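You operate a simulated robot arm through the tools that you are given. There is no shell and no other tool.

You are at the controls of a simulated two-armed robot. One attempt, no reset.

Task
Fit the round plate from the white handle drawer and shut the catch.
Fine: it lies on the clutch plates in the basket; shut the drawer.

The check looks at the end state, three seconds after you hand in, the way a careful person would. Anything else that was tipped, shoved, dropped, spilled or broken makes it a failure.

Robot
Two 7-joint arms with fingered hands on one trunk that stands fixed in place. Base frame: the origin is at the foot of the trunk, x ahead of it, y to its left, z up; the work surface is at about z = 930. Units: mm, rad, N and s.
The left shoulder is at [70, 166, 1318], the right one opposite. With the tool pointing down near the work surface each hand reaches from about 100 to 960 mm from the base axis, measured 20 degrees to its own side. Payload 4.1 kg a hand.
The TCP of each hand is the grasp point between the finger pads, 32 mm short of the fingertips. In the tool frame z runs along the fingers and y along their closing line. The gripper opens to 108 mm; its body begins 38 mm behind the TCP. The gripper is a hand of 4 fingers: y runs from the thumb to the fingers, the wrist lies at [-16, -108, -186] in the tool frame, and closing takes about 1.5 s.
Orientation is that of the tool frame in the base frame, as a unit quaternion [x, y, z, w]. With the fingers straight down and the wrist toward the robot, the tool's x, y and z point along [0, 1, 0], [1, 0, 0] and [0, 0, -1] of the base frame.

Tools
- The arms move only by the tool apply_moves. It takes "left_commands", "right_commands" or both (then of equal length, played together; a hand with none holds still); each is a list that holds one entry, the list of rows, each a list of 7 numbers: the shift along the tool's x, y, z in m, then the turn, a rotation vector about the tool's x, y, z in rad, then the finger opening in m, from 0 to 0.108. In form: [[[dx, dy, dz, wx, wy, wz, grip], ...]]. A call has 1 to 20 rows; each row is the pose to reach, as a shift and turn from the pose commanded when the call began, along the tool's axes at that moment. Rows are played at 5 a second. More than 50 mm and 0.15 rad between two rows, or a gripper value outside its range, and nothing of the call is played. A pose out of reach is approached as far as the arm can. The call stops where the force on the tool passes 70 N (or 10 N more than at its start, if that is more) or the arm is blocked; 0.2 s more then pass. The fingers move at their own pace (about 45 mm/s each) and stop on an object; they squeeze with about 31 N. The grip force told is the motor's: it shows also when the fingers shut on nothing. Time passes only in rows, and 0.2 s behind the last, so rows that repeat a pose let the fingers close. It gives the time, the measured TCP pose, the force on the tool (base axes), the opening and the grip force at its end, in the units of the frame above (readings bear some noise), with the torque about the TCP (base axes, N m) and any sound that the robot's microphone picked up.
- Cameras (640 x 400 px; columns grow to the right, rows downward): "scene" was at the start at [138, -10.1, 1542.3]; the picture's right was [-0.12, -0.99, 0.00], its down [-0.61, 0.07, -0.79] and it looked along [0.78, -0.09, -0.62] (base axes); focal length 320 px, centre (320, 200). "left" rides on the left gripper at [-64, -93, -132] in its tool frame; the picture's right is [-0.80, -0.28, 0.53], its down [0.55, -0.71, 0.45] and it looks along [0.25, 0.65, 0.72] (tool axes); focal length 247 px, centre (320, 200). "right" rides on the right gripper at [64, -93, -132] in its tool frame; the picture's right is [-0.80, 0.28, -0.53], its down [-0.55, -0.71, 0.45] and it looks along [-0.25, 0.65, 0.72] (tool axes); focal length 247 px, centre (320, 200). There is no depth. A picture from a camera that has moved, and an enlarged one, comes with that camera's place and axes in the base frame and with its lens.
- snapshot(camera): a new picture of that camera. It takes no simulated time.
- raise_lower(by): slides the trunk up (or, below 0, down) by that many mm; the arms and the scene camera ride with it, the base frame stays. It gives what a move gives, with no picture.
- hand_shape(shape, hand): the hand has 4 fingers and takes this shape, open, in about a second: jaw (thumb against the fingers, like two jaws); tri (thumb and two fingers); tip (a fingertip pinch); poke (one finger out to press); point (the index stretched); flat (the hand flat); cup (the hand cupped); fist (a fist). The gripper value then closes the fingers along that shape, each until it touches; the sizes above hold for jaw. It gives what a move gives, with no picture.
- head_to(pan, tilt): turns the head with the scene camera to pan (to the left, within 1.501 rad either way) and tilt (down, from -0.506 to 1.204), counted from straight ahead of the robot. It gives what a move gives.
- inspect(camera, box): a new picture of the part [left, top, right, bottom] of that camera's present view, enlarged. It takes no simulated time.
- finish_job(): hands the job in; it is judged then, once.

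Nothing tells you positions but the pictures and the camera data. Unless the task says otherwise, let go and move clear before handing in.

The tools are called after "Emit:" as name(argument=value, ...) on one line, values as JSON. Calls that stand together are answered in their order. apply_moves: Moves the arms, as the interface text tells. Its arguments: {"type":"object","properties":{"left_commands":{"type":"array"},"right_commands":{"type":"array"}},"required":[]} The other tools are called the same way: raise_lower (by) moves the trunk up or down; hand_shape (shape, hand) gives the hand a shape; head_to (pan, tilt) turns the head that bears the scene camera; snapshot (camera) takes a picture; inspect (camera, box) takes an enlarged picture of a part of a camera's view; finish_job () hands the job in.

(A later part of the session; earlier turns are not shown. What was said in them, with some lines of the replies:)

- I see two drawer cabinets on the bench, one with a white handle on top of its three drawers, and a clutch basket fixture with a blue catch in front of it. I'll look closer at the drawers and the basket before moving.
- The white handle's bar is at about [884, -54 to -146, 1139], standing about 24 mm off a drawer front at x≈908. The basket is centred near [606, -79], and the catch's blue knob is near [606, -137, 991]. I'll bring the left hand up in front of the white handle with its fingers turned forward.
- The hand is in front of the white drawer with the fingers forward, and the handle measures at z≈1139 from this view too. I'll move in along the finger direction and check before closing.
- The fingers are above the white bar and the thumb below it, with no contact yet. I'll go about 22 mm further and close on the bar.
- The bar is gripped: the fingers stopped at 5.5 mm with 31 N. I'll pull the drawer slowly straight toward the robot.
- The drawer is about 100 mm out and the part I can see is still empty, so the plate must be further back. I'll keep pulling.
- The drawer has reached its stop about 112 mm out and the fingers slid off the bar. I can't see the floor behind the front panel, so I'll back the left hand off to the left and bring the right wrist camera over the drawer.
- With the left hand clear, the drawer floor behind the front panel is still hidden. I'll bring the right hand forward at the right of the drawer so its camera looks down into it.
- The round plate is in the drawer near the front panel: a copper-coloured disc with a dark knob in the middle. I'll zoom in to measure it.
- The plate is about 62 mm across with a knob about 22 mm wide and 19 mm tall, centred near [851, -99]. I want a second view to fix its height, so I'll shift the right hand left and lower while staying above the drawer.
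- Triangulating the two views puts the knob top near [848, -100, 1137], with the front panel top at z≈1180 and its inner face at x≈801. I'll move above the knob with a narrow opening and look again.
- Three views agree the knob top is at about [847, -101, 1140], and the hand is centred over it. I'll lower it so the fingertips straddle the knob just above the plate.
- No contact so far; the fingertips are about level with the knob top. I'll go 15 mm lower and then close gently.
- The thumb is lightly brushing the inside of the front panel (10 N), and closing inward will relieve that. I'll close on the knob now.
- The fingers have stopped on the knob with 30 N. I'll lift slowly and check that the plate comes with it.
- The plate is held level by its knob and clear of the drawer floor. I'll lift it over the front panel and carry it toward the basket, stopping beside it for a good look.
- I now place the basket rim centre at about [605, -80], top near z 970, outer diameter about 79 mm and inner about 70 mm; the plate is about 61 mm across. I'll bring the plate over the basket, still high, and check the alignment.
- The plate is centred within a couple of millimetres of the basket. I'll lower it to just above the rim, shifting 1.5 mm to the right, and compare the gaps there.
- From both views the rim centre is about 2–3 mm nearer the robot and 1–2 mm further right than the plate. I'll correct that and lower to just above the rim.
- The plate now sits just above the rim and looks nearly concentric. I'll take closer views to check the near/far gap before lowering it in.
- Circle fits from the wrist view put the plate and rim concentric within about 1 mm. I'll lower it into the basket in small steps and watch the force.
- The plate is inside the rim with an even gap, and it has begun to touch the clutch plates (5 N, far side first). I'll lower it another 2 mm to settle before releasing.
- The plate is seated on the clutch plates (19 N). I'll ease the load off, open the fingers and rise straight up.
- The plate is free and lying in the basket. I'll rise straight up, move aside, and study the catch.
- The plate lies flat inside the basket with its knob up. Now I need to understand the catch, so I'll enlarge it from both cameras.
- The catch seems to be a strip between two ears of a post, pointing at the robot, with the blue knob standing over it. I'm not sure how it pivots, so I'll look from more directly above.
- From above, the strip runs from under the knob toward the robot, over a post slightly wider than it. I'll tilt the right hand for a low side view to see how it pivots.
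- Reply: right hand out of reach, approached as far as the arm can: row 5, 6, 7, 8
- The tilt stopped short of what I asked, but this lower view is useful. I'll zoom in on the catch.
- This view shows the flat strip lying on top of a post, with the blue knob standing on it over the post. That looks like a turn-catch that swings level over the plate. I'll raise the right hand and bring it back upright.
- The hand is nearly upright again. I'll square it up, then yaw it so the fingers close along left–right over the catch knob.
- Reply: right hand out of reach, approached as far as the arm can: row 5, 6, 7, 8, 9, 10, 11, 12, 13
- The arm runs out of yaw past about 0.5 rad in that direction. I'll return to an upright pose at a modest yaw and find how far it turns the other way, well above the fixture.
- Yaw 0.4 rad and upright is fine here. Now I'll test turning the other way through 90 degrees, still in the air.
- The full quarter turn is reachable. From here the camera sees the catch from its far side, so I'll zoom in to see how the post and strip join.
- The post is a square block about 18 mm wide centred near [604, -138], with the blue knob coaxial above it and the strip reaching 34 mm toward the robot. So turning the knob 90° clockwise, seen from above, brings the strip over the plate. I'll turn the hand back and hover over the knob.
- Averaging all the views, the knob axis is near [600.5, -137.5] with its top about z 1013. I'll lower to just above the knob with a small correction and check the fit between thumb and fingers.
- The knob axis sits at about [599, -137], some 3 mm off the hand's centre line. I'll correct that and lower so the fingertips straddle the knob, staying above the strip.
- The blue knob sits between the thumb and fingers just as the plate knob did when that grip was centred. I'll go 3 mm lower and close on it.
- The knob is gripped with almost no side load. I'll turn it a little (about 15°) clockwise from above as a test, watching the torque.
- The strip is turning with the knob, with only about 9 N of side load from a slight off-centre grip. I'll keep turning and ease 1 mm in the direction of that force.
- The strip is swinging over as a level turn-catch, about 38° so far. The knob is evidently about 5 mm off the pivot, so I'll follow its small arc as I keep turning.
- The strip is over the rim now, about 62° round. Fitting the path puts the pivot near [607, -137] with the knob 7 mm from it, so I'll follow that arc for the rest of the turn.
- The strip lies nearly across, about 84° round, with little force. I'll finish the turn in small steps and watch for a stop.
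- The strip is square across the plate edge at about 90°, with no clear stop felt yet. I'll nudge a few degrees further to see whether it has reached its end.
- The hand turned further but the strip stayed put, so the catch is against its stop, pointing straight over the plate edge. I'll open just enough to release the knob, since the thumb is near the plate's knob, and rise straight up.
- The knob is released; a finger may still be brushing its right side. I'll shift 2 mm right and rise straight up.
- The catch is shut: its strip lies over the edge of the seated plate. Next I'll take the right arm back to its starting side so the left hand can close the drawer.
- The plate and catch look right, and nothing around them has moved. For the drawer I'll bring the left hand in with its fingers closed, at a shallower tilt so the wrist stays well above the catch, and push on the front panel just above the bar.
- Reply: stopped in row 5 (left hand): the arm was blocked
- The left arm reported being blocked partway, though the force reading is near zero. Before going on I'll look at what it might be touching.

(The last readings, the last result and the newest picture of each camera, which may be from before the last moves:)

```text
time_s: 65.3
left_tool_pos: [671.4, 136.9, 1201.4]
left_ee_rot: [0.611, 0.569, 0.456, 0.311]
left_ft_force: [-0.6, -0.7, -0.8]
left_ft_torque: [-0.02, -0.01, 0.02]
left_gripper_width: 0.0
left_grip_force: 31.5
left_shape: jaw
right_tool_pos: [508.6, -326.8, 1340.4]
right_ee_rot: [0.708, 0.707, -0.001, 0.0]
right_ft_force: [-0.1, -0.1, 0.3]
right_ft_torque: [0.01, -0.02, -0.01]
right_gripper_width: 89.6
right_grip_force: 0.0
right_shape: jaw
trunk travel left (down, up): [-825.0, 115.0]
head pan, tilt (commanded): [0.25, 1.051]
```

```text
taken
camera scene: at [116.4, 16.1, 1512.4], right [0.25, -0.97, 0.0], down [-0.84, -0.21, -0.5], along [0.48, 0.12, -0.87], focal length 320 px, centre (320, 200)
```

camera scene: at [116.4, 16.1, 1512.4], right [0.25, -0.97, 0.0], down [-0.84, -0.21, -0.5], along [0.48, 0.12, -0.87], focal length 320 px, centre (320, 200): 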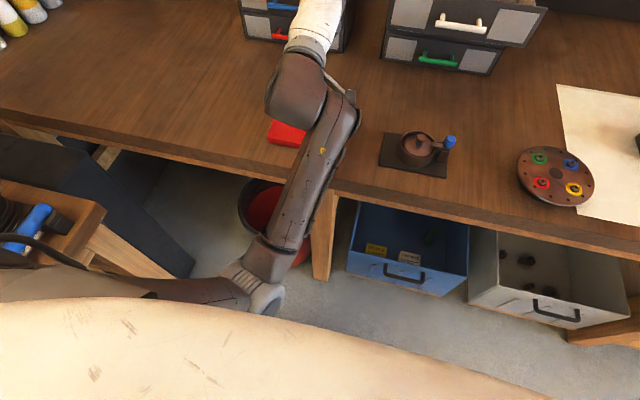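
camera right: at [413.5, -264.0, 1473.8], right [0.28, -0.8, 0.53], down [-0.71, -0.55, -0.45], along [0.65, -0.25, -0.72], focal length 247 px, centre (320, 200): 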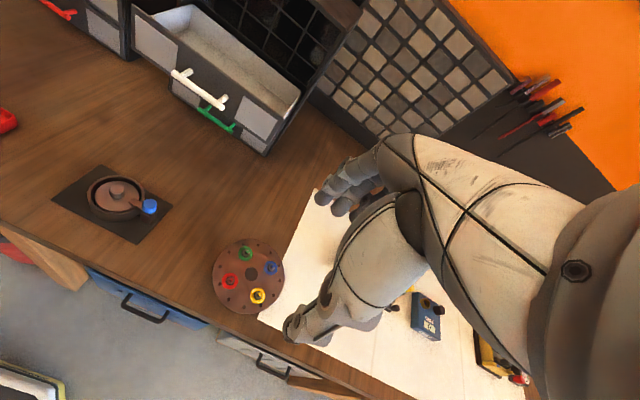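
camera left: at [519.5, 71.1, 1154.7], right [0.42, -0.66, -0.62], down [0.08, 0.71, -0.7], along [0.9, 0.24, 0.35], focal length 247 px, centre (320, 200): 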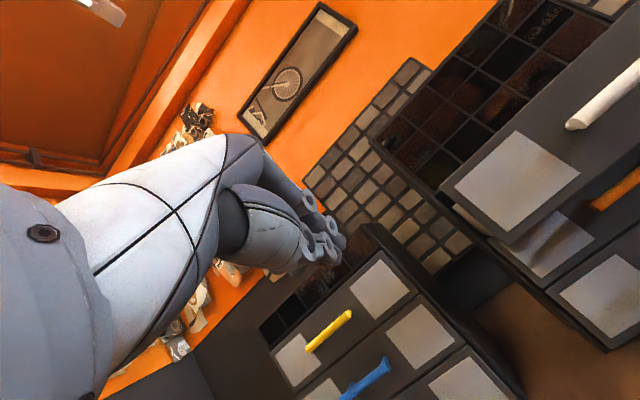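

I can see the whole left arm from here; its forearm passes over the front edge of the bench. I'll zoom in on the places where it might be touching.

Emit:
inspect(camera="scene", box=[220, 60, 400, 200])

Emit:
inspect(camera="scene", box=[180, 170, 380, 330])

Emit:
inspect(camera="right", box=[0, 60, 200, 260])

```text
2.86 times, centred on (310, 130) of scene
camera zoom: at [116.4, 16.1, 1512.4], right [0.25, -0.97, 0.0], down [-0.84, -0.21, -0.5], along [0.48, 0.12, -0.87], focal length 914 px, centre (349, 400)
```

zoom: 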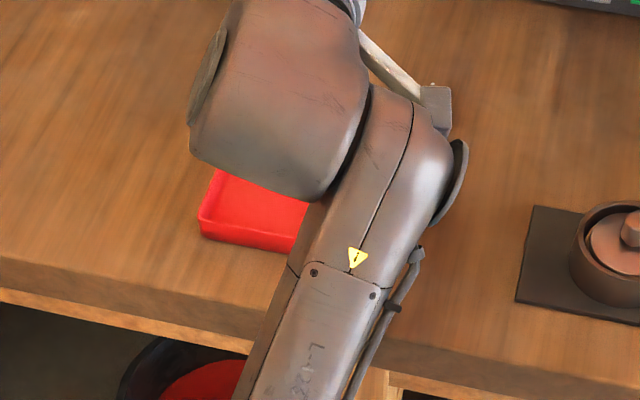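

```text
2.50 times, centred on (280, 250) of scene
camera zoom: at [116.4, 16.1, 1512.4], right [0.25, -0.97, 0.0], down [-0.84, -0.21, -0.5], along [0.48, 0.12, -0.87], focal length 800 px, centre (420, 75)
```

zoom: 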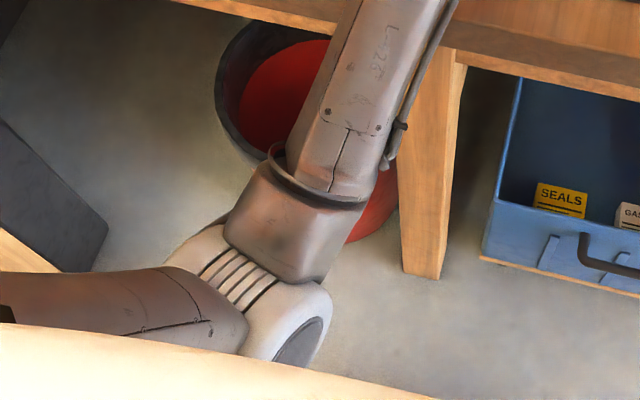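

```text
2.00 times, centred on (100, 160) of right
camera zoom: at [414.2, -262.9, 1473.7], right [0.28, -0.8, 0.53], down [-0.71, -0.55, -0.45], along [0.65, -0.25, -0.72], focal length 494 px, centre (760, 280)
```

zoom: 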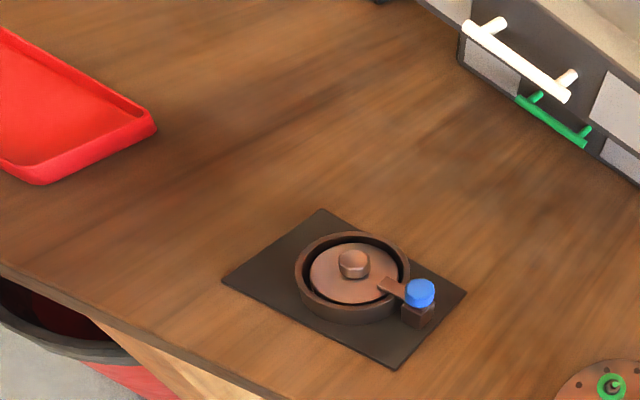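

The bench and the red tray look clear of the arm; the left elbow has been brought in close against the robot's own body, which is probably what stopped it. I'll back the left arm out the way it came and shut the drawer with the right hand instead.

Emit:
apply_moves(left_commands=[[[0.02, 0.006, -0.006, -0.025, -0.021, -0.029, 0.0], [0.045, 0.012, -0.013, -0.05, -0.042, -0.058, 0.01], [0.07, 0.019, -0.021, -0.085, -0.073, -0.1, 0.02], [0.095, 0.026, -0.029, -0.115, -0.1, -0.135, 0.03], [0.118, 0.032, -0.0357, -0.147, -0.127, -0.173, 0.04], [0.118, 0.032, -0.0357, -0.147, -0.127, -0.173, 0.05]]])

Emit:
snapshot(camera="scene")

```text
time_s: 66.7
left_tool_pos: [647.1, 240.4, 1268.3]
left_ee_rot: [0.562, 0.564, 0.428, 0.429]
left_ft_force: [0.1, 0.1, 0.0]
left_ft_torque: [0.01, 0.03, 0.03]
left_gripper_width: 49.5
left_grip_force: 0.0
left_shape: jaw
right_tool_pos: [508.5, -327.4, 1340.4]
right_ee_rot: [0.708, 0.706, -0.001, 0.0]
right_ft_force: [0.3, 0.4, -0.1]
right_ft_torque: [0.01, 0.01, -0.01]
right_gripper_width: 89.7
right_grip_force: 0.1
right_shape: jaw
trunk travel left (down, up): [-825.0, 115.0]
head pan, tilt (commanded): [0.25, 1.051]
```

```text
taken
camera scene: at [116.6, 15.6, 1512.3], right [0.25, -0.97, 0.0], down [-0.84, -0.21, -0.5], along [0.48, 0.12, -0.87], focal length 320 px, centre (320, 200)
```

scene: 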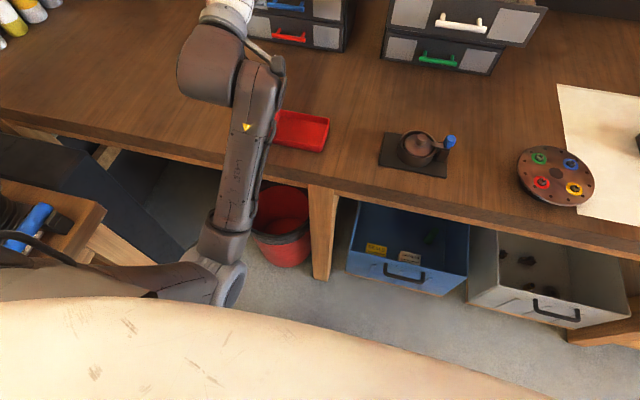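

The left arm is back where it was, and the tray and fixture are untouched. I'll turn the head back and bring the right hand, fingers closed and slightly tilted, in front of the open drawer's handle.

Emit:
head_to(pan=-0.117, tilt=0.663)

Emit:
apply_moves(right_commands=[[[0.025, 0.02, 0.0, 0, 0, 0, 0.06], [0.055, 0.045, 0.0, -0.04, 0, 0, 0.04], [0.085, 0.07, 0.01, -0.08, 0, 0, 0.02], [0.115, 0.095, 0.025, -0.12, 0, 0, 0.0], [0.145, 0.12, 0.04, -0.16, 0, 0, 0.0], [0.175, 0.145, 0.055, -0.2, 0, 0, 0.0], [0.205, 0.17, 0.075, -0.25, 0, 0, 0.0], [0.227, 0.195, 0.09, -0.3, 0, 0, 0.0], [0.227, 0.195, 0.09, -0.3, 0, 0, 0.0]]])

Emit:
snapshot(camera="scene")

Emit:
snapshot(camera="right")

```text
time_s: 67.6
left_tool_pos: [646.7, 239.4, 1268.2]
left_ee_rot: [0.562, 0.564, 0.427, 0.428]
left_ft_force: [-1.2, -0.8, -0.6]
left_ft_torque: [0.01, 0.0, 0.01]
left_gripper_width: 49.7
left_grip_force: 0.0
left_shape: jaw
right_tool_pos: [506.7, -326.9, 1341.1]
right_ee_rot: [0.707, 0.707, -0.001, 0.0]
right_ft_force: [0.8, 0.5, -0.1]
right_ft_torque: [0.03, -0.02, -0.02]
right_gripper_width: 89.6
right_grip_force: 0.1
right_shape: jaw
trunk travel left (down, up): [-825.0, 115.0]
head pan, tilt (commanded): [-0.117, 0.663]
```

```text
time_s: 69.6
left_tool_pos: [647.0, 240.2, 1269.5]
left_ee_rot: [0.562, 0.564, 0.428, 0.429]
left_ft_force: [0.2, 0.4, 0.1]
left_ft_torque: [-0.01, -0.01, 0.01]
left_gripper_width: 49.6
left_grip_force: 0.1
left_shape: jaw
right_tool_pos: [702.6, -101.2, 1252.3]
right_ee_rot: [0.7, 0.698, 0.106, 0.107]
right_ft_force: [0.8, -0.5, -0.1]
right_ft_torque: [0.0, 0.0, -0.02]
right_gripper_width: 0.0
right_grip_force: 30.8
right_shape: jaw
trunk travel left (down, up): [-825.0, 115.0]
head pan, tilt (commanded): [-0.117, 0.663]
```

```text
taken
camera scene: at [137.1, -10.9, 1542.4], right [-0.12, -0.99, 0.0], down [-0.61, 0.07, -0.79], along [0.78, -0.09, -0.62], focal length 320 px, centre (320, 200)
```

scene: 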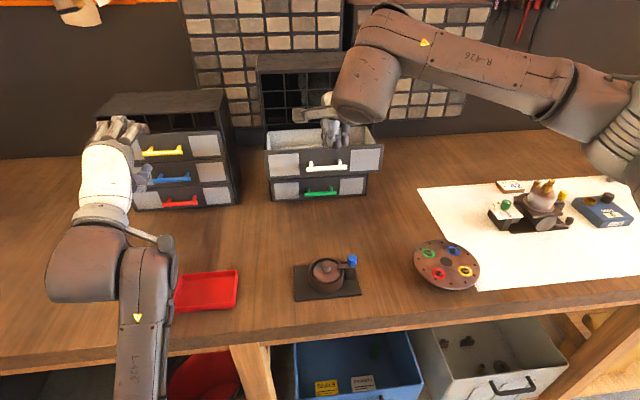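

```text
taken
camera right: at [574.9, -37.7, 1351.7], right [0.11, -0.8, 0.59], down [-0.54, -0.55, -0.64], along [0.83, -0.25, -0.49], focal length 247 px, centre (320, 200)
```

right: 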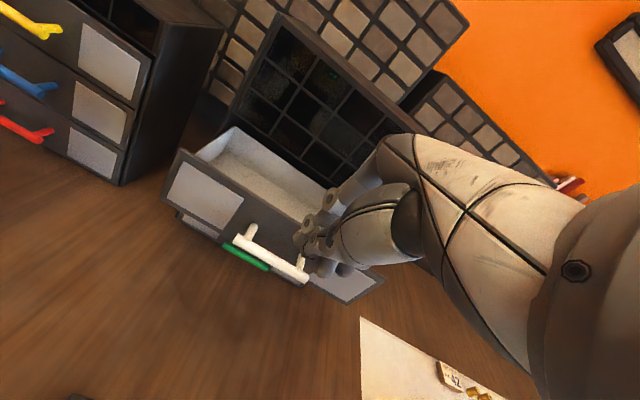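

The closed hand is in front of and above the handle. I'll lower it straight down to the bar's height.

Emit:
apply_moves(right_commands=[[[0, -0.009, 0.03, 0, 0, 0, 0.0], [0, -0.018, 0.06, 0, 0, 0, 0.0], [0, -0.0281, 0.0907, 0, 0, 0, 0.0], [0, -0.0281, 0.0907, 0, 0, 0, 0.0]]])

Emit:
inspect(camera="scene", box=[250, 90, 400, 210])

Emit:
inspect(camera="right", box=[200, 160, 400, 320])

```text
time_s: 70.6
left_tool_pos: [646.7, 241.6, 1269.2]
left_ee_rot: [0.562, 0.564, 0.427, 0.428]
left_ft_force: [0.4, 0.0, 0.2]
left_ft_torque: [0.02, 0.01, 0.01]
left_gripper_width: 49.9
left_grip_force: 0.0
left_shape: jaw
right_tool_pos: [702.9, -100.8, 1157.3]
right_ee_rot: [0.699, 0.699, 0.105, 0.105]
right_ft_force: [0.8, -0.5, -1.3]
right_ft_torque: [0.04, 0.0, 0.04]
right_gripper_width: 0.0
right_grip_force: 30.8
right_shape: jaw
trunk travel left (down, up): [-825.0, 115.0]
head pan, tilt (commanded): [-0.117, 0.663]
```

```text
3.33 times, centred on (325, 150) of scene
camera zoom: at [137.8, -10.0, 1542.3], right [-0.12, -0.99, 0.0], down [-0.61, 0.07, -0.79], along [0.78, -0.09, -0.62], focal length 1066 px, centre (303, 367)
```

zoom: 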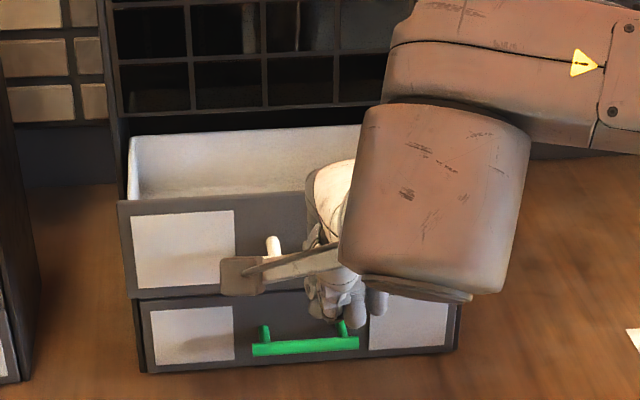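

```text
2.50 times, centred on (300, 240) of right
camera zoom: at [574.9, -35.9, 1256.6], right [0.11, -0.8, 0.59], down [-0.54, -0.55, -0.64], along [0.83, -0.25, -0.49], focal length 617 px, centre (370, 100)
```

zoom: 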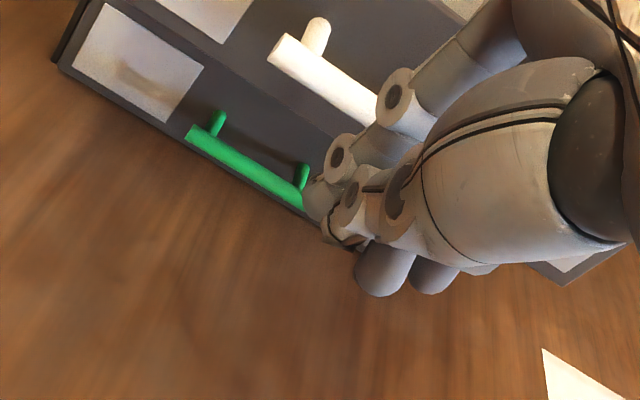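

The closed fingers hang in front of the white bar. I'll push forward slowly along x and watch the drawer start to move.

Emit:
apply_moves(right_commands=[[[0, 0.0096, 0.003, 0, 0, 0, 0.0], [0, 0.0191, 0.0059, 0, 0, 0, 0.0], [0, 0.0287, 0.0089, 0, 0, 0, 0.0], [0, 0.0382, 0.0118, 0, 0, 0, 0.0], [0, 0.0478, 0.0148, 0, 0, 0, 0.0], [0, 0.0573, 0.0177, 0, 0, 0, 0.0], [0, 0.0669, 0.0207, 0, 0, 0, 0.0]]])

Emit:
inspect(camera="scene", box=[250, 90, 400, 210])

Emit:
inspect(camera="right", box=[160, 100, 400, 320])

```text
time_s: 72.2
left_tool_pos: [647.9, 240.9, 1268.6]
left_ee_rot: [0.562, 0.564, 0.427, 0.429]
left_ft_force: [-0.3, -0.1, 0.4]
left_ft_torque: [0.02, 0.04, -0.01]
left_gripper_width: 50.0
left_grip_force: 0.1
left_shape: jaw
right_tool_pos: [771.6, -100.6, 1156.4]
right_ee_rot: [0.699, 0.699, 0.105, 0.106]
right_ft_force: [-0.4, -0.7, 0.1]
right_ft_torque: [0.03, 0.03, 0.02]
right_gripper_width: 0.2
right_grip_force: 30.9
right_shape: jaw
trunk travel left (down, up): [-825.0, 115.0]
head pan, tilt (commanded): [-0.117, 0.663]
```

```text
3.33 times, centred on (325, 150) of scene
camera zoom: at [138.2, -10.0, 1542.2], right [-0.12, -0.99, 0.0], down [-0.61, 0.07, -0.79], along [0.78, -0.09, -0.62], focal length 1066 px, centre (303, 367)
```

zoom: 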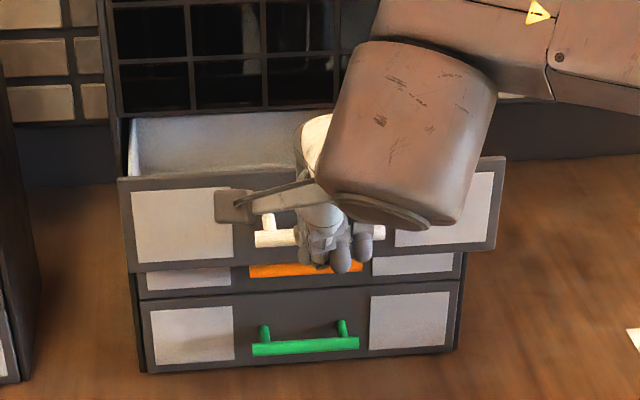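

```text
1.82 times, centred on (280, 210) of right
camera zoom: at [644.1, -36.5, 1255.0], right [0.11, -0.8, 0.59], down [-0.54, -0.55, -0.64], along [0.83, -0.25, -0.49], focal length 449 px, centre (393, 182)
```

zoom: 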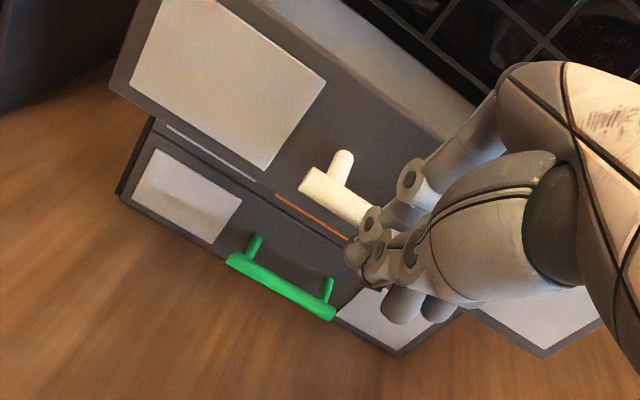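

The drawer is sliding in freely. I'll push about 60 mm more, then finish in small steps until it meets its stop.

Emit:
apply_moves(right_commands=[[[0, 0.0096, 0.003, 0, 0, 0, 0.0], [0, 0.0191, 0.0059, 0, 0, 0, 0.0], [0, 0.0287, 0.0089, 0, 0, 0, 0.0], [0, 0.0382, 0.0118, 0, 0, 0, 0.0], [0, 0.0478, 0.0148, 0, 0, 0, 0.0], [0, 0.0573, 0.0177, 0, 0, 0, 0.0]]])

Emit:
inspect(camera="scene", box=[250, 90, 400, 210])

Emit:
inspect(camera="right", box=[160, 40, 400, 320])

```text
time_s: 73.6
left_tool_pos: [646.1, 239.6, 1267.9]
left_ee_rot: [0.562, 0.564, 0.427, 0.429]
left_ft_force: [-0.5, -0.3, -0.8]
left_ft_torque: [0.04, -0.02, 0.02]
left_gripper_width: 49.6
left_grip_force: 0.0
left_shape: jaw
right_tool_pos: [833.6, -100.6, 1155.1]
right_ee_rot: [0.699, 0.699, 0.104, 0.106]
right_ft_force: [-1.4, 0.8, 0.9]
right_ft_torque: [0.02, 0.0, 0.03]
right_gripper_width: 0.0
right_grip_force: 30.7
right_shape: jaw
trunk travel left (down, up): [-825.0, 115.0]
head pan, tilt (commanded): [-0.117, 0.663]
```

```text
3.33 times, centred on (325, 150) of scene
camera zoom: at [138.2, -9.9, 1542.2], right [-0.12, -0.99, 0.0], down [-0.61, 0.07, -0.79], along [0.78, -0.09, -0.62], focal length 1066 px, centre (303, 367)
```

zoom: 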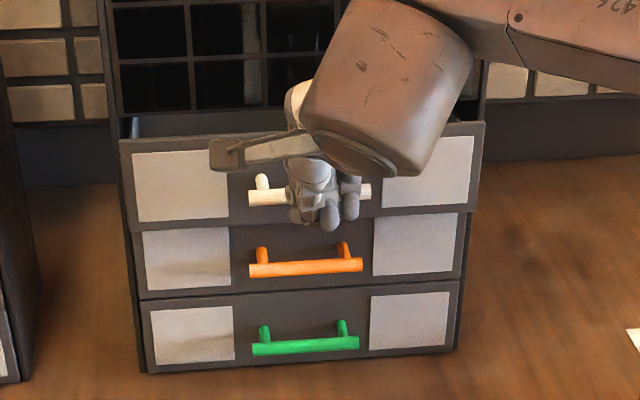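

```text
1.43 times, centred on (280, 180) of right
camera zoom: at [705.0, -36.7, 1254.1], right [0.11, -0.8, 0.59], down [-0.54, -0.55, -0.64], along [0.83, -0.25, -0.5], focal length 353 px, centre (377, 229)
```

zoom: 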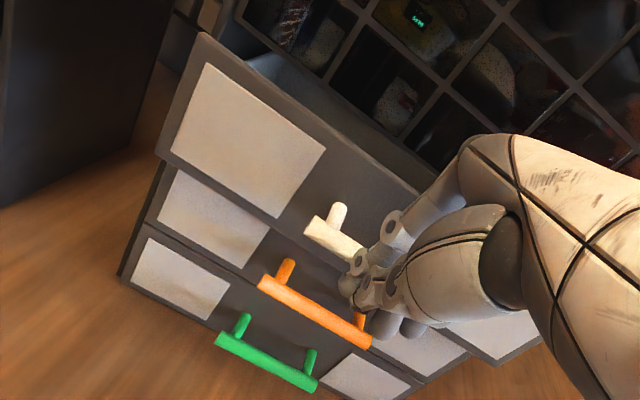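

About 18 mm remain. I'll push in finer steps until I feel the stop.

Emit:
apply_moves(right_commands=[[[0, 0.0038, 0.0012, 0, 0, 0, 0.0], [0, 0.0076, 0.0024, 0, 0, 0, 0.0], [0, 0.0115, 0.0035, 0, 0, 0, 0.0], [0, 0.0134, 0.0041, 0, 0, 0, 0.0]]])

Emit:
inspect(camera="scene", box=[250, 90, 400, 210])

```text
time_s: 74.6
left_tool_pos: [647.4, 239.2, 1268.5]
left_ee_rot: [0.562, 0.564, 0.427, 0.429]
left_ft_force: [0.2, 0.6, -0.2]
left_ft_torque: [-0.04, 0.01, -0.04]
left_gripper_width: 49.5
left_grip_force: 0.1
left_shape: jaw
right_tool_pos: [848.4, -99.8, 1156.0]
right_ee_rot: [0.7, 0.699, 0.106, 0.106]
right_ft_force: [-1.0, -1.2, 0.3]
right_ft_torque: [0.01, 0.03, -0.01]
right_gripper_width: 0.1
right_grip_force: 31.4
right_shape: jaw
trunk travel left (down, up): [-825.0, 115.0]
head pan, tilt (commanded): [-0.117, 0.663]
```

```text
3.33 times, centred on (325, 150) of scene
camera zoom: at [138.0, -10.1, 1542.3], right [-0.12, -0.99, 0.0], down [-0.61, 0.07, -0.79], along [0.78, -0.09, -0.62], focal length 1066 px, centre (303, 367)
```

zoom: 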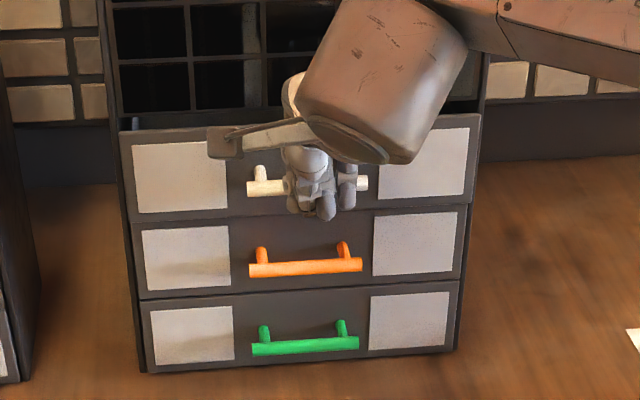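

It still has roughly 10 mm to go compared with the closed position at the start. I'll continue in small steps.

Emit:
apply_moves(right_commands=[[[0, 0.0029, 0.0009, 0, 0, 0, 0.0], [0, 0.0057, 0.0018, 0, 0, 0, 0.0], [0, 0.0076, 0.0024, 0, 0, 0, 0.0], [0, 0.0096, 0.003, 0, 0, 0, 0.0]]])

Emit:
inspect(camera="scene", box=[250, 90, 400, 210])

Emit:
inspect(camera="right", box=[100, 0, 420, 320])

```text
time_s: 75.6
left_tool_pos: [647.1, 240.9, 1267.4]
left_ee_rot: [0.561, 0.564, 0.428, 0.428]
left_ft_force: [1.3, 0.4, 0.4]
left_ft_torque: [-0.03, 0.04, -0.01]
left_gripper_width: 49.3
left_grip_force: 0.0
left_shape: jaw
right_tool_pos: [858.8, -101.2, 1156.2]
right_ee_rot: [0.699, 0.699, 0.105, 0.105]
right_ft_force: [-0.3, -0.1, 0.0]
right_ft_torque: [-0.01, 0.0, 0.0]
right_gripper_width: 0.1
right_grip_force: 30.8
right_shape: jaw
trunk travel left (down, up): [-825.0, 115.0]
head pan, tilt (commanded): [-0.117, 0.663]
```

```text
3.33 times, centred on (325, 150) of scene
camera zoom: at [138.1, -9.9, 1542.3], right [-0.12, -0.99, 0.0], down [-0.61, 0.07, -0.79], along [0.78, -0.09, -0.62], focal length 1066 px, centre (303, 367)
```

zoom: 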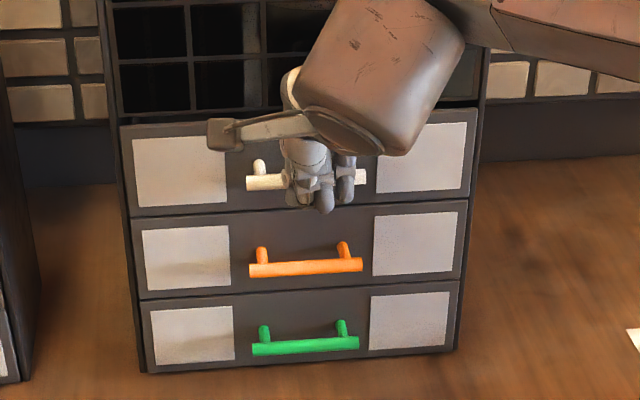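

```text
1.25 times, centred on (260, 160) of right
camera zoom: at [729.1, -36.5, 1255.3], right [0.11, -0.8, 0.59], down [-0.54, -0.55, -0.64], along [0.83, -0.25, -0.49], focal length 309 px, centre (395, 250)
```

zoom: 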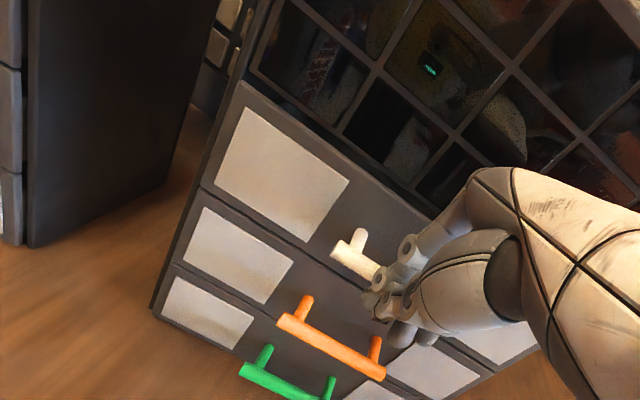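

It is nearly flush and there's still no resistance. A few millimetres more in 2 mm steps.

Emit:
apply_moves(right_commands=[[[0, 0.0019, 0.0006, 0, 0, 0, 0.0], [0, 0.0038, 0.0012, 0, 0, 0, 0.0], [0, 0.0038, 0.0012, 0, 0, 0, 0.0]]])

Emit:
inspect(camera="scene", box=[250, 90, 400, 210])

```text
time_s: 76.4
left_tool_pos: [645.0, 240.5, 1268.2]
left_ee_rot: [0.562, 0.564, 0.427, 0.429]
left_ft_force: [0.7, 0.2, 0.1]
left_ft_torque: [-0.01, -0.01, 0.0]
left_gripper_width: 49.6
left_grip_force: 0.0
left_shape: jaw
right_tool_pos: [858.5, -101.0, 1155.4]
right_ee_rot: [0.699, 0.699, 0.104, 0.105]
right_ft_force: [-10.4, 0.3, -3.4]
right_ft_torque: [-0.03, 0.24, 0.1]
right_gripper_width: 0.0
right_grip_force: 30.8
right_shape: jaw
trunk travel left (down, up): [-825.0, 115.0]
head pan, tilt (commanded): [-0.117, 0.663]
```

```text
3.33 times, centred on (325, 150) of scene
camera zoom: at [136.1, -10.2, 1542.4], right [-0.12, -0.99, 0.0], down [-0.61, 0.07, -0.79], along [0.78, -0.09, -0.61], focal length 1066 px, centre (303, 367)
```

zoom: 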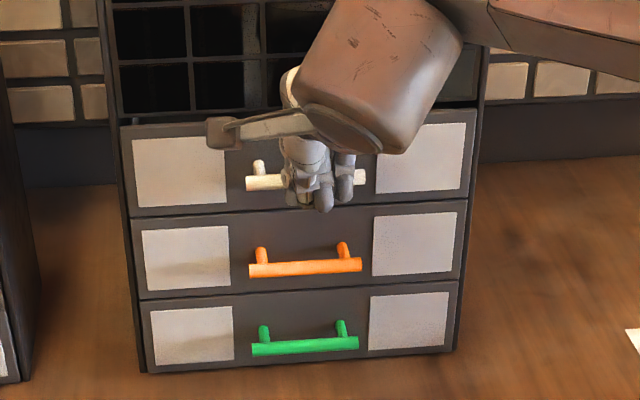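

Resistance of 10 N right at the bar shows the drawer has met its stop. I'll back the hand straight off and check that it is fully closed.

Emit:
apply_moves(right_commands=[[[0, -0.0096, -0.003, 0, 0, 0, 0.0], [0, -0.0287, -0.0089, 0, 0, 0, 0.0], [0, -0.0573, -0.0177, 0, 0, 0, 0.0], [0, -0.086, -0.0266, 0, 0, 0, 0.0], [0, -0.1, -0.06, 0, 0, 0, 0.0], [-0.02, -0.11, -0.1, 0, 0, 0, 0.02], [-0.055, -0.13, -0.13, 0.05, 0, 0, 0.05], [-0.095, -0.15, -0.15, 0.1, 0, 0, 0.08], [-0.135, -0.17, -0.16, 0.15, 0, 0, 0.1], [-0.175, -0.19, -0.165, 0.2, 0, 0, 0.1], [-0.21, -0.205, -0.165, 0.25, 0, 0, 0.1], [-0.24, -0.21, -0.165, 0.3, 0, 0, 0.1], [-0.24, -0.21, -0.165, 0.3, 0, 0, 0.1]]])

Emit:
snapshot(camera="scene")

Emit:
inspect(camera="scene", box=[240, 40, 400, 210])

Emit:
inspect(camera="scene", box=[280, 235, 380, 305])

Emit:
snapshot(camera="right")

```text
refused: row 7 steps farther than a row can; nothing moved
```

```text
taken
camera scene: at [136.1, -10.2, 1542.4], right [-0.12, -0.99, 0.0], down [-0.61, 0.07, -0.79], along [0.78, -0.09, -0.61], focal length 320 px, centre (320, 200)
```

scene: 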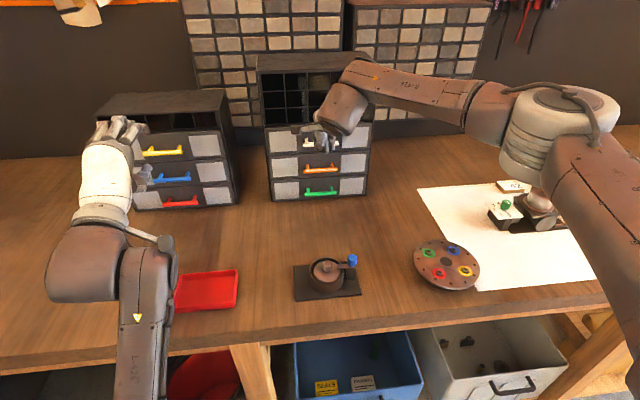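

```text
2.35 times, centred on (320, 125) of scene
camera zoom: at [136.1, -10.2, 1542.4], right [-0.12, -0.99, 0.0], down [-0.61, 0.07, -0.79], along [0.78, -0.09, -0.61], focal length 753 px, centre (320, 376)
```

zoom: 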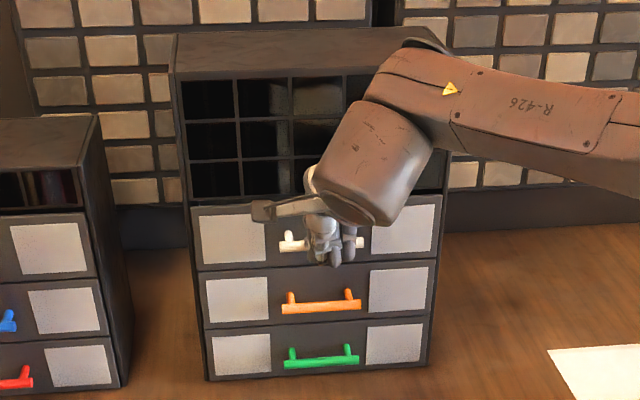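

```text
5.71 times, centred on (330, 270) of scene
camera zoom: at [136.1, -10.2, 1542.4], right [-0.12, -0.99, 0.0], down [-0.61, 0.07, -0.79], along [0.78, -0.09, -0.61], focal length 1828 px, centre (263, -200)
```

zoom: 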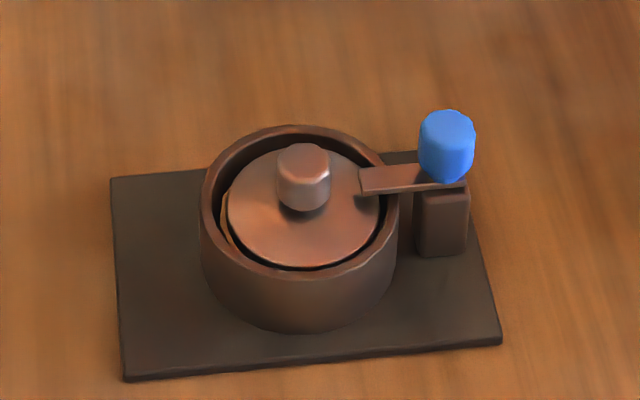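

```text
taken
camera right: at [730.8, -36.5, 1255.6], right [0.11, -0.8, 0.59], down [-0.54, -0.55, -0.63], along [0.83, -0.25, -0.5], focal length 247 px, centre (320, 200)
```

right: 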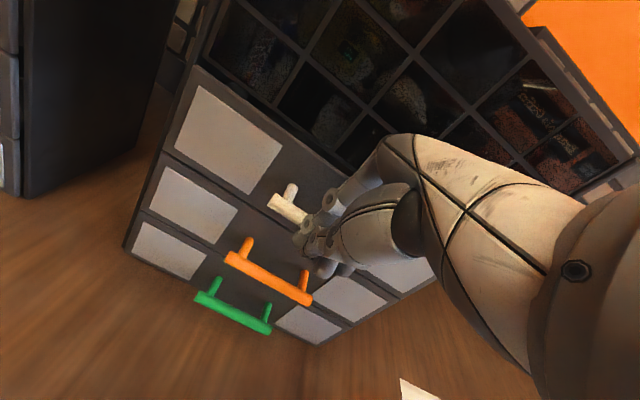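

That call was refused for one step being slightly too long, so nothing moved. The drawer looks flush with the others; I'll repeat the retreat with shorter steps.

Emit:
apply_moves(right_commands=[[[0, -0.0096, -0.003, 0, 0, 0, 0.0], [0, -0.0287, -0.0089, 0, 0, 0, 0.0], [0, -0.0573, -0.0177, 0, 0, 0, 0.0], [0, -0.086, -0.0266, 0, 0, 0, 0.0], [0, -0.1, -0.06, 0, 0, 0, 0.0], [-0.015, -0.11, -0.095, 0, 0, 0, 0.02], [-0.04, -0.125, -0.12, 0.05, 0, 0, 0.05], [-0.075, -0.145, -0.14, 0.1, 0, 0, 0.08], [-0.11, -0.165, -0.155, 0.15, 0, 0, 0.1], [-0.145, -0.185, -0.165, 0.2, 0, 0, 0.1], [-0.18, -0.2, -0.165, 0.25, 0, 0, 0.1], [-0.215, -0.21, -0.165, 0.3, 0, 0, 0.1], [-0.24, -0.21, -0.165, 0.3, 0, 0, 0.1], [-0.24, -0.21, -0.165, 0.3, 0, 0, 0.1]]])

Emit:
snapshot(camera="scene")

Emit:
inspect(camera="scene", box=[240, 40, 400, 210])

Emit:
inspect(camera="scene", box=[280, 235, 380, 305])

Emit:
snapshot(camera="right")

```text
time_s: 79.4
left_tool_pos: [647.3, 240.6, 1267.0]
left_ee_rot: [0.561, 0.564, 0.428, 0.429]
left_ft_force: [0.3, -0.8, 0.5]
left_ft_torque: [0.04, 0.01, 0.0]
left_gripper_width: 49.9
left_grip_force: 0.1
left_shape: jaw
right_tool_pos: [612.5, -337.9, 1249.8]
right_ee_rot: [0.707, 0.708, -0.001, 0.0]
right_ft_force: [0.0, -0.1, 0.4]
right_ft_torque: [0.0, 0.01, 0.02]
right_gripper_width: 99.9
right_grip_force: 0.1
right_shape: jaw
trunk travel left (down, up): [-825.0, 115.0]
head pan, tilt (commanded): [-0.117, 0.663]
```

```text
taken
camera scene: at [138.4, -9.4, 1542.2], right [-0.12, -0.99, 0.0], down [-0.61, 0.07, -0.79], along [0.78, -0.09, -0.62], focal length 320 px, centre (320, 200)
```

scene: 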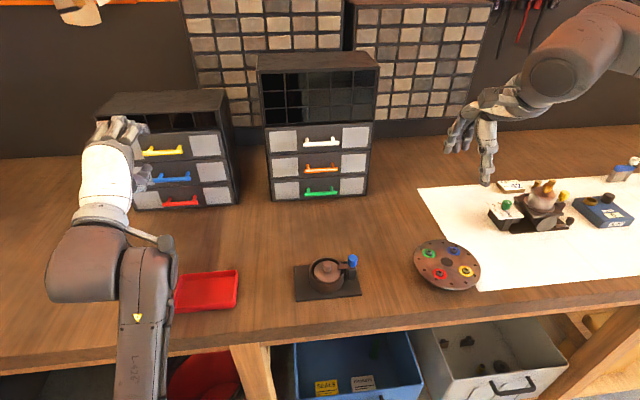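

```text
2.35 times, centred on (320, 125) of scene
camera zoom: at [138.4, -9.4, 1542.2], right [-0.12, -0.99, 0.0], down [-0.61, 0.07, -0.79], along [0.78, -0.09, -0.62], focal length 753 px, centre (320, 376)
```

zoom: 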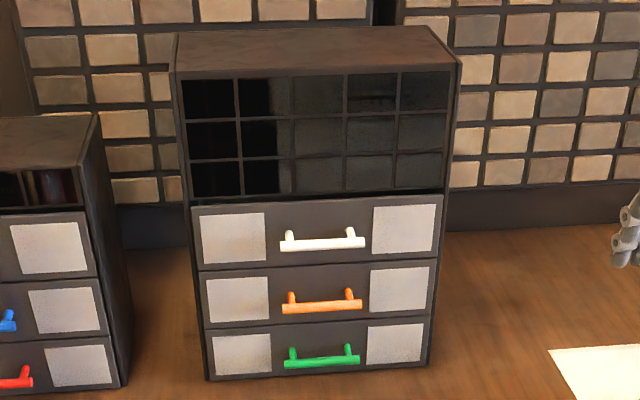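

```text
5.71 times, centred on (330, 270) of scene
camera zoom: at [138.4, -9.4, 1542.2], right [-0.12, -0.99, 0.0], down [-0.61, 0.07, -0.79], along [0.78, -0.09, -0.62], focal length 1828 px, centre (263, -200)
```

zoom: 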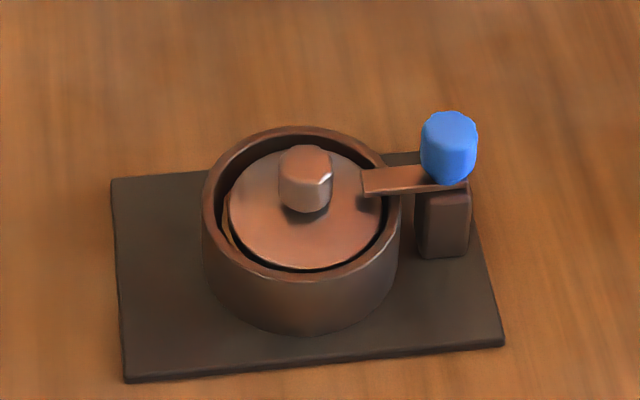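

```text
taken
camera right: at [519.2, -274.1, 1382.5], right [0.28, -0.8, 0.53], down [-0.71, -0.55, -0.45], along [0.65, -0.25, -0.72], focal length 247 px, centre (320, 200)
```

right: 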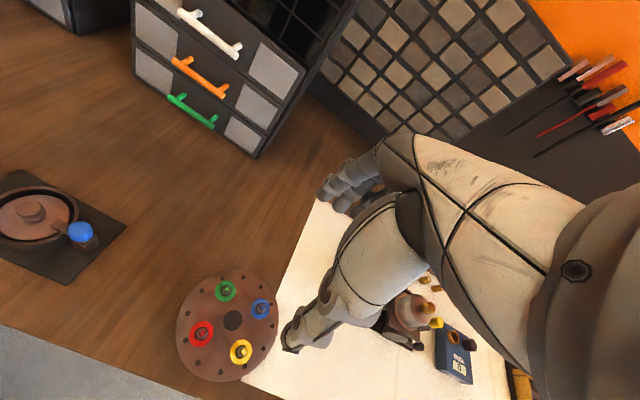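

The drawer matches its starting closed position, the catch strip lies square over the plate edge, and everything else on the bench is where it was. I'll take one last close look at the plate from the wrist camera before handing in.

Emit:
inspect(camera="right", box=[0, 160, 130, 290])

Emit:
inspect(camera="scene", box=[305, 245, 365, 295])

```text
3.08 times, centred on (65, 225) of right
camera zoom: at [519.2, -274.1, 1382.5], right [0.28, -0.8, 0.53], down [-0.71, -0.55, -0.45], along [0.65, -0.25, -0.72], focal length 760 px, centre (1105, 123)
```

zoom: 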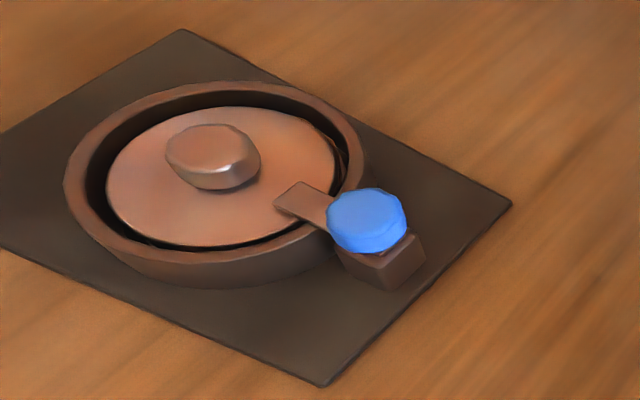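

```text
8.00 times, centred on (335, 270) of scene
camera zoom: at [138.4, -9.4, 1542.2], right [-0.12, -0.99, 0.0], down [-0.61, 0.07, -0.79], along [0.78, -0.09, -0.62], focal length 2559 px, centre (200, -360)
```

zoom: 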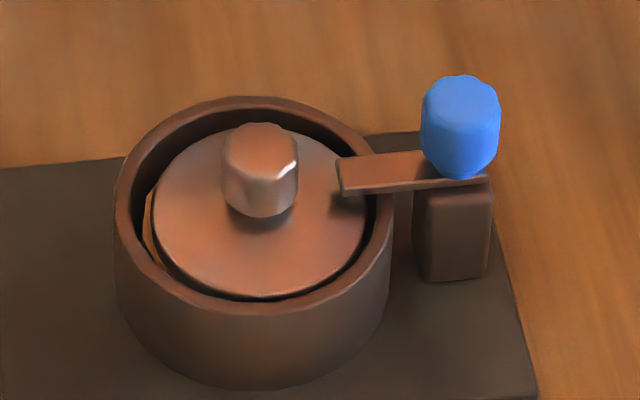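

The plate lies flat on the clutch plates inside the basket, the catch is turned fully over its edge, and the white-handled drawer is shut. Both hands are empty and clear, so I'm handing in.

Emit:
finish_job()

```text
The job is handed in.
```

The round plate from the white-handled drawer is lying flat on the clutch plates in the basket. The catch is shut over its edge and the drawer is closed. I've handed the job in, but I haven't seen a result from the check.

- **Plate:** I lowered it until it rested on the clutch plates. When I let go it shifted about 2 mm to the right, and it still sits fully inside the rim.
- **Catch:** It is a turn-catch. I turned its blue knob a quarter turn to its stop, so the strip now lies over the plate's edge.
- **Drawer:** I pushed it in until it met its stop. In the final picture it looks the same as it did closed at the start.

The left arm was blocked once on the way back to the drawer, probably by the robot's own body. I backed it out and closed the drawer with the right hand instead. In the final pictures nothing else on the bench looks moved. Both hands are empty and clear.
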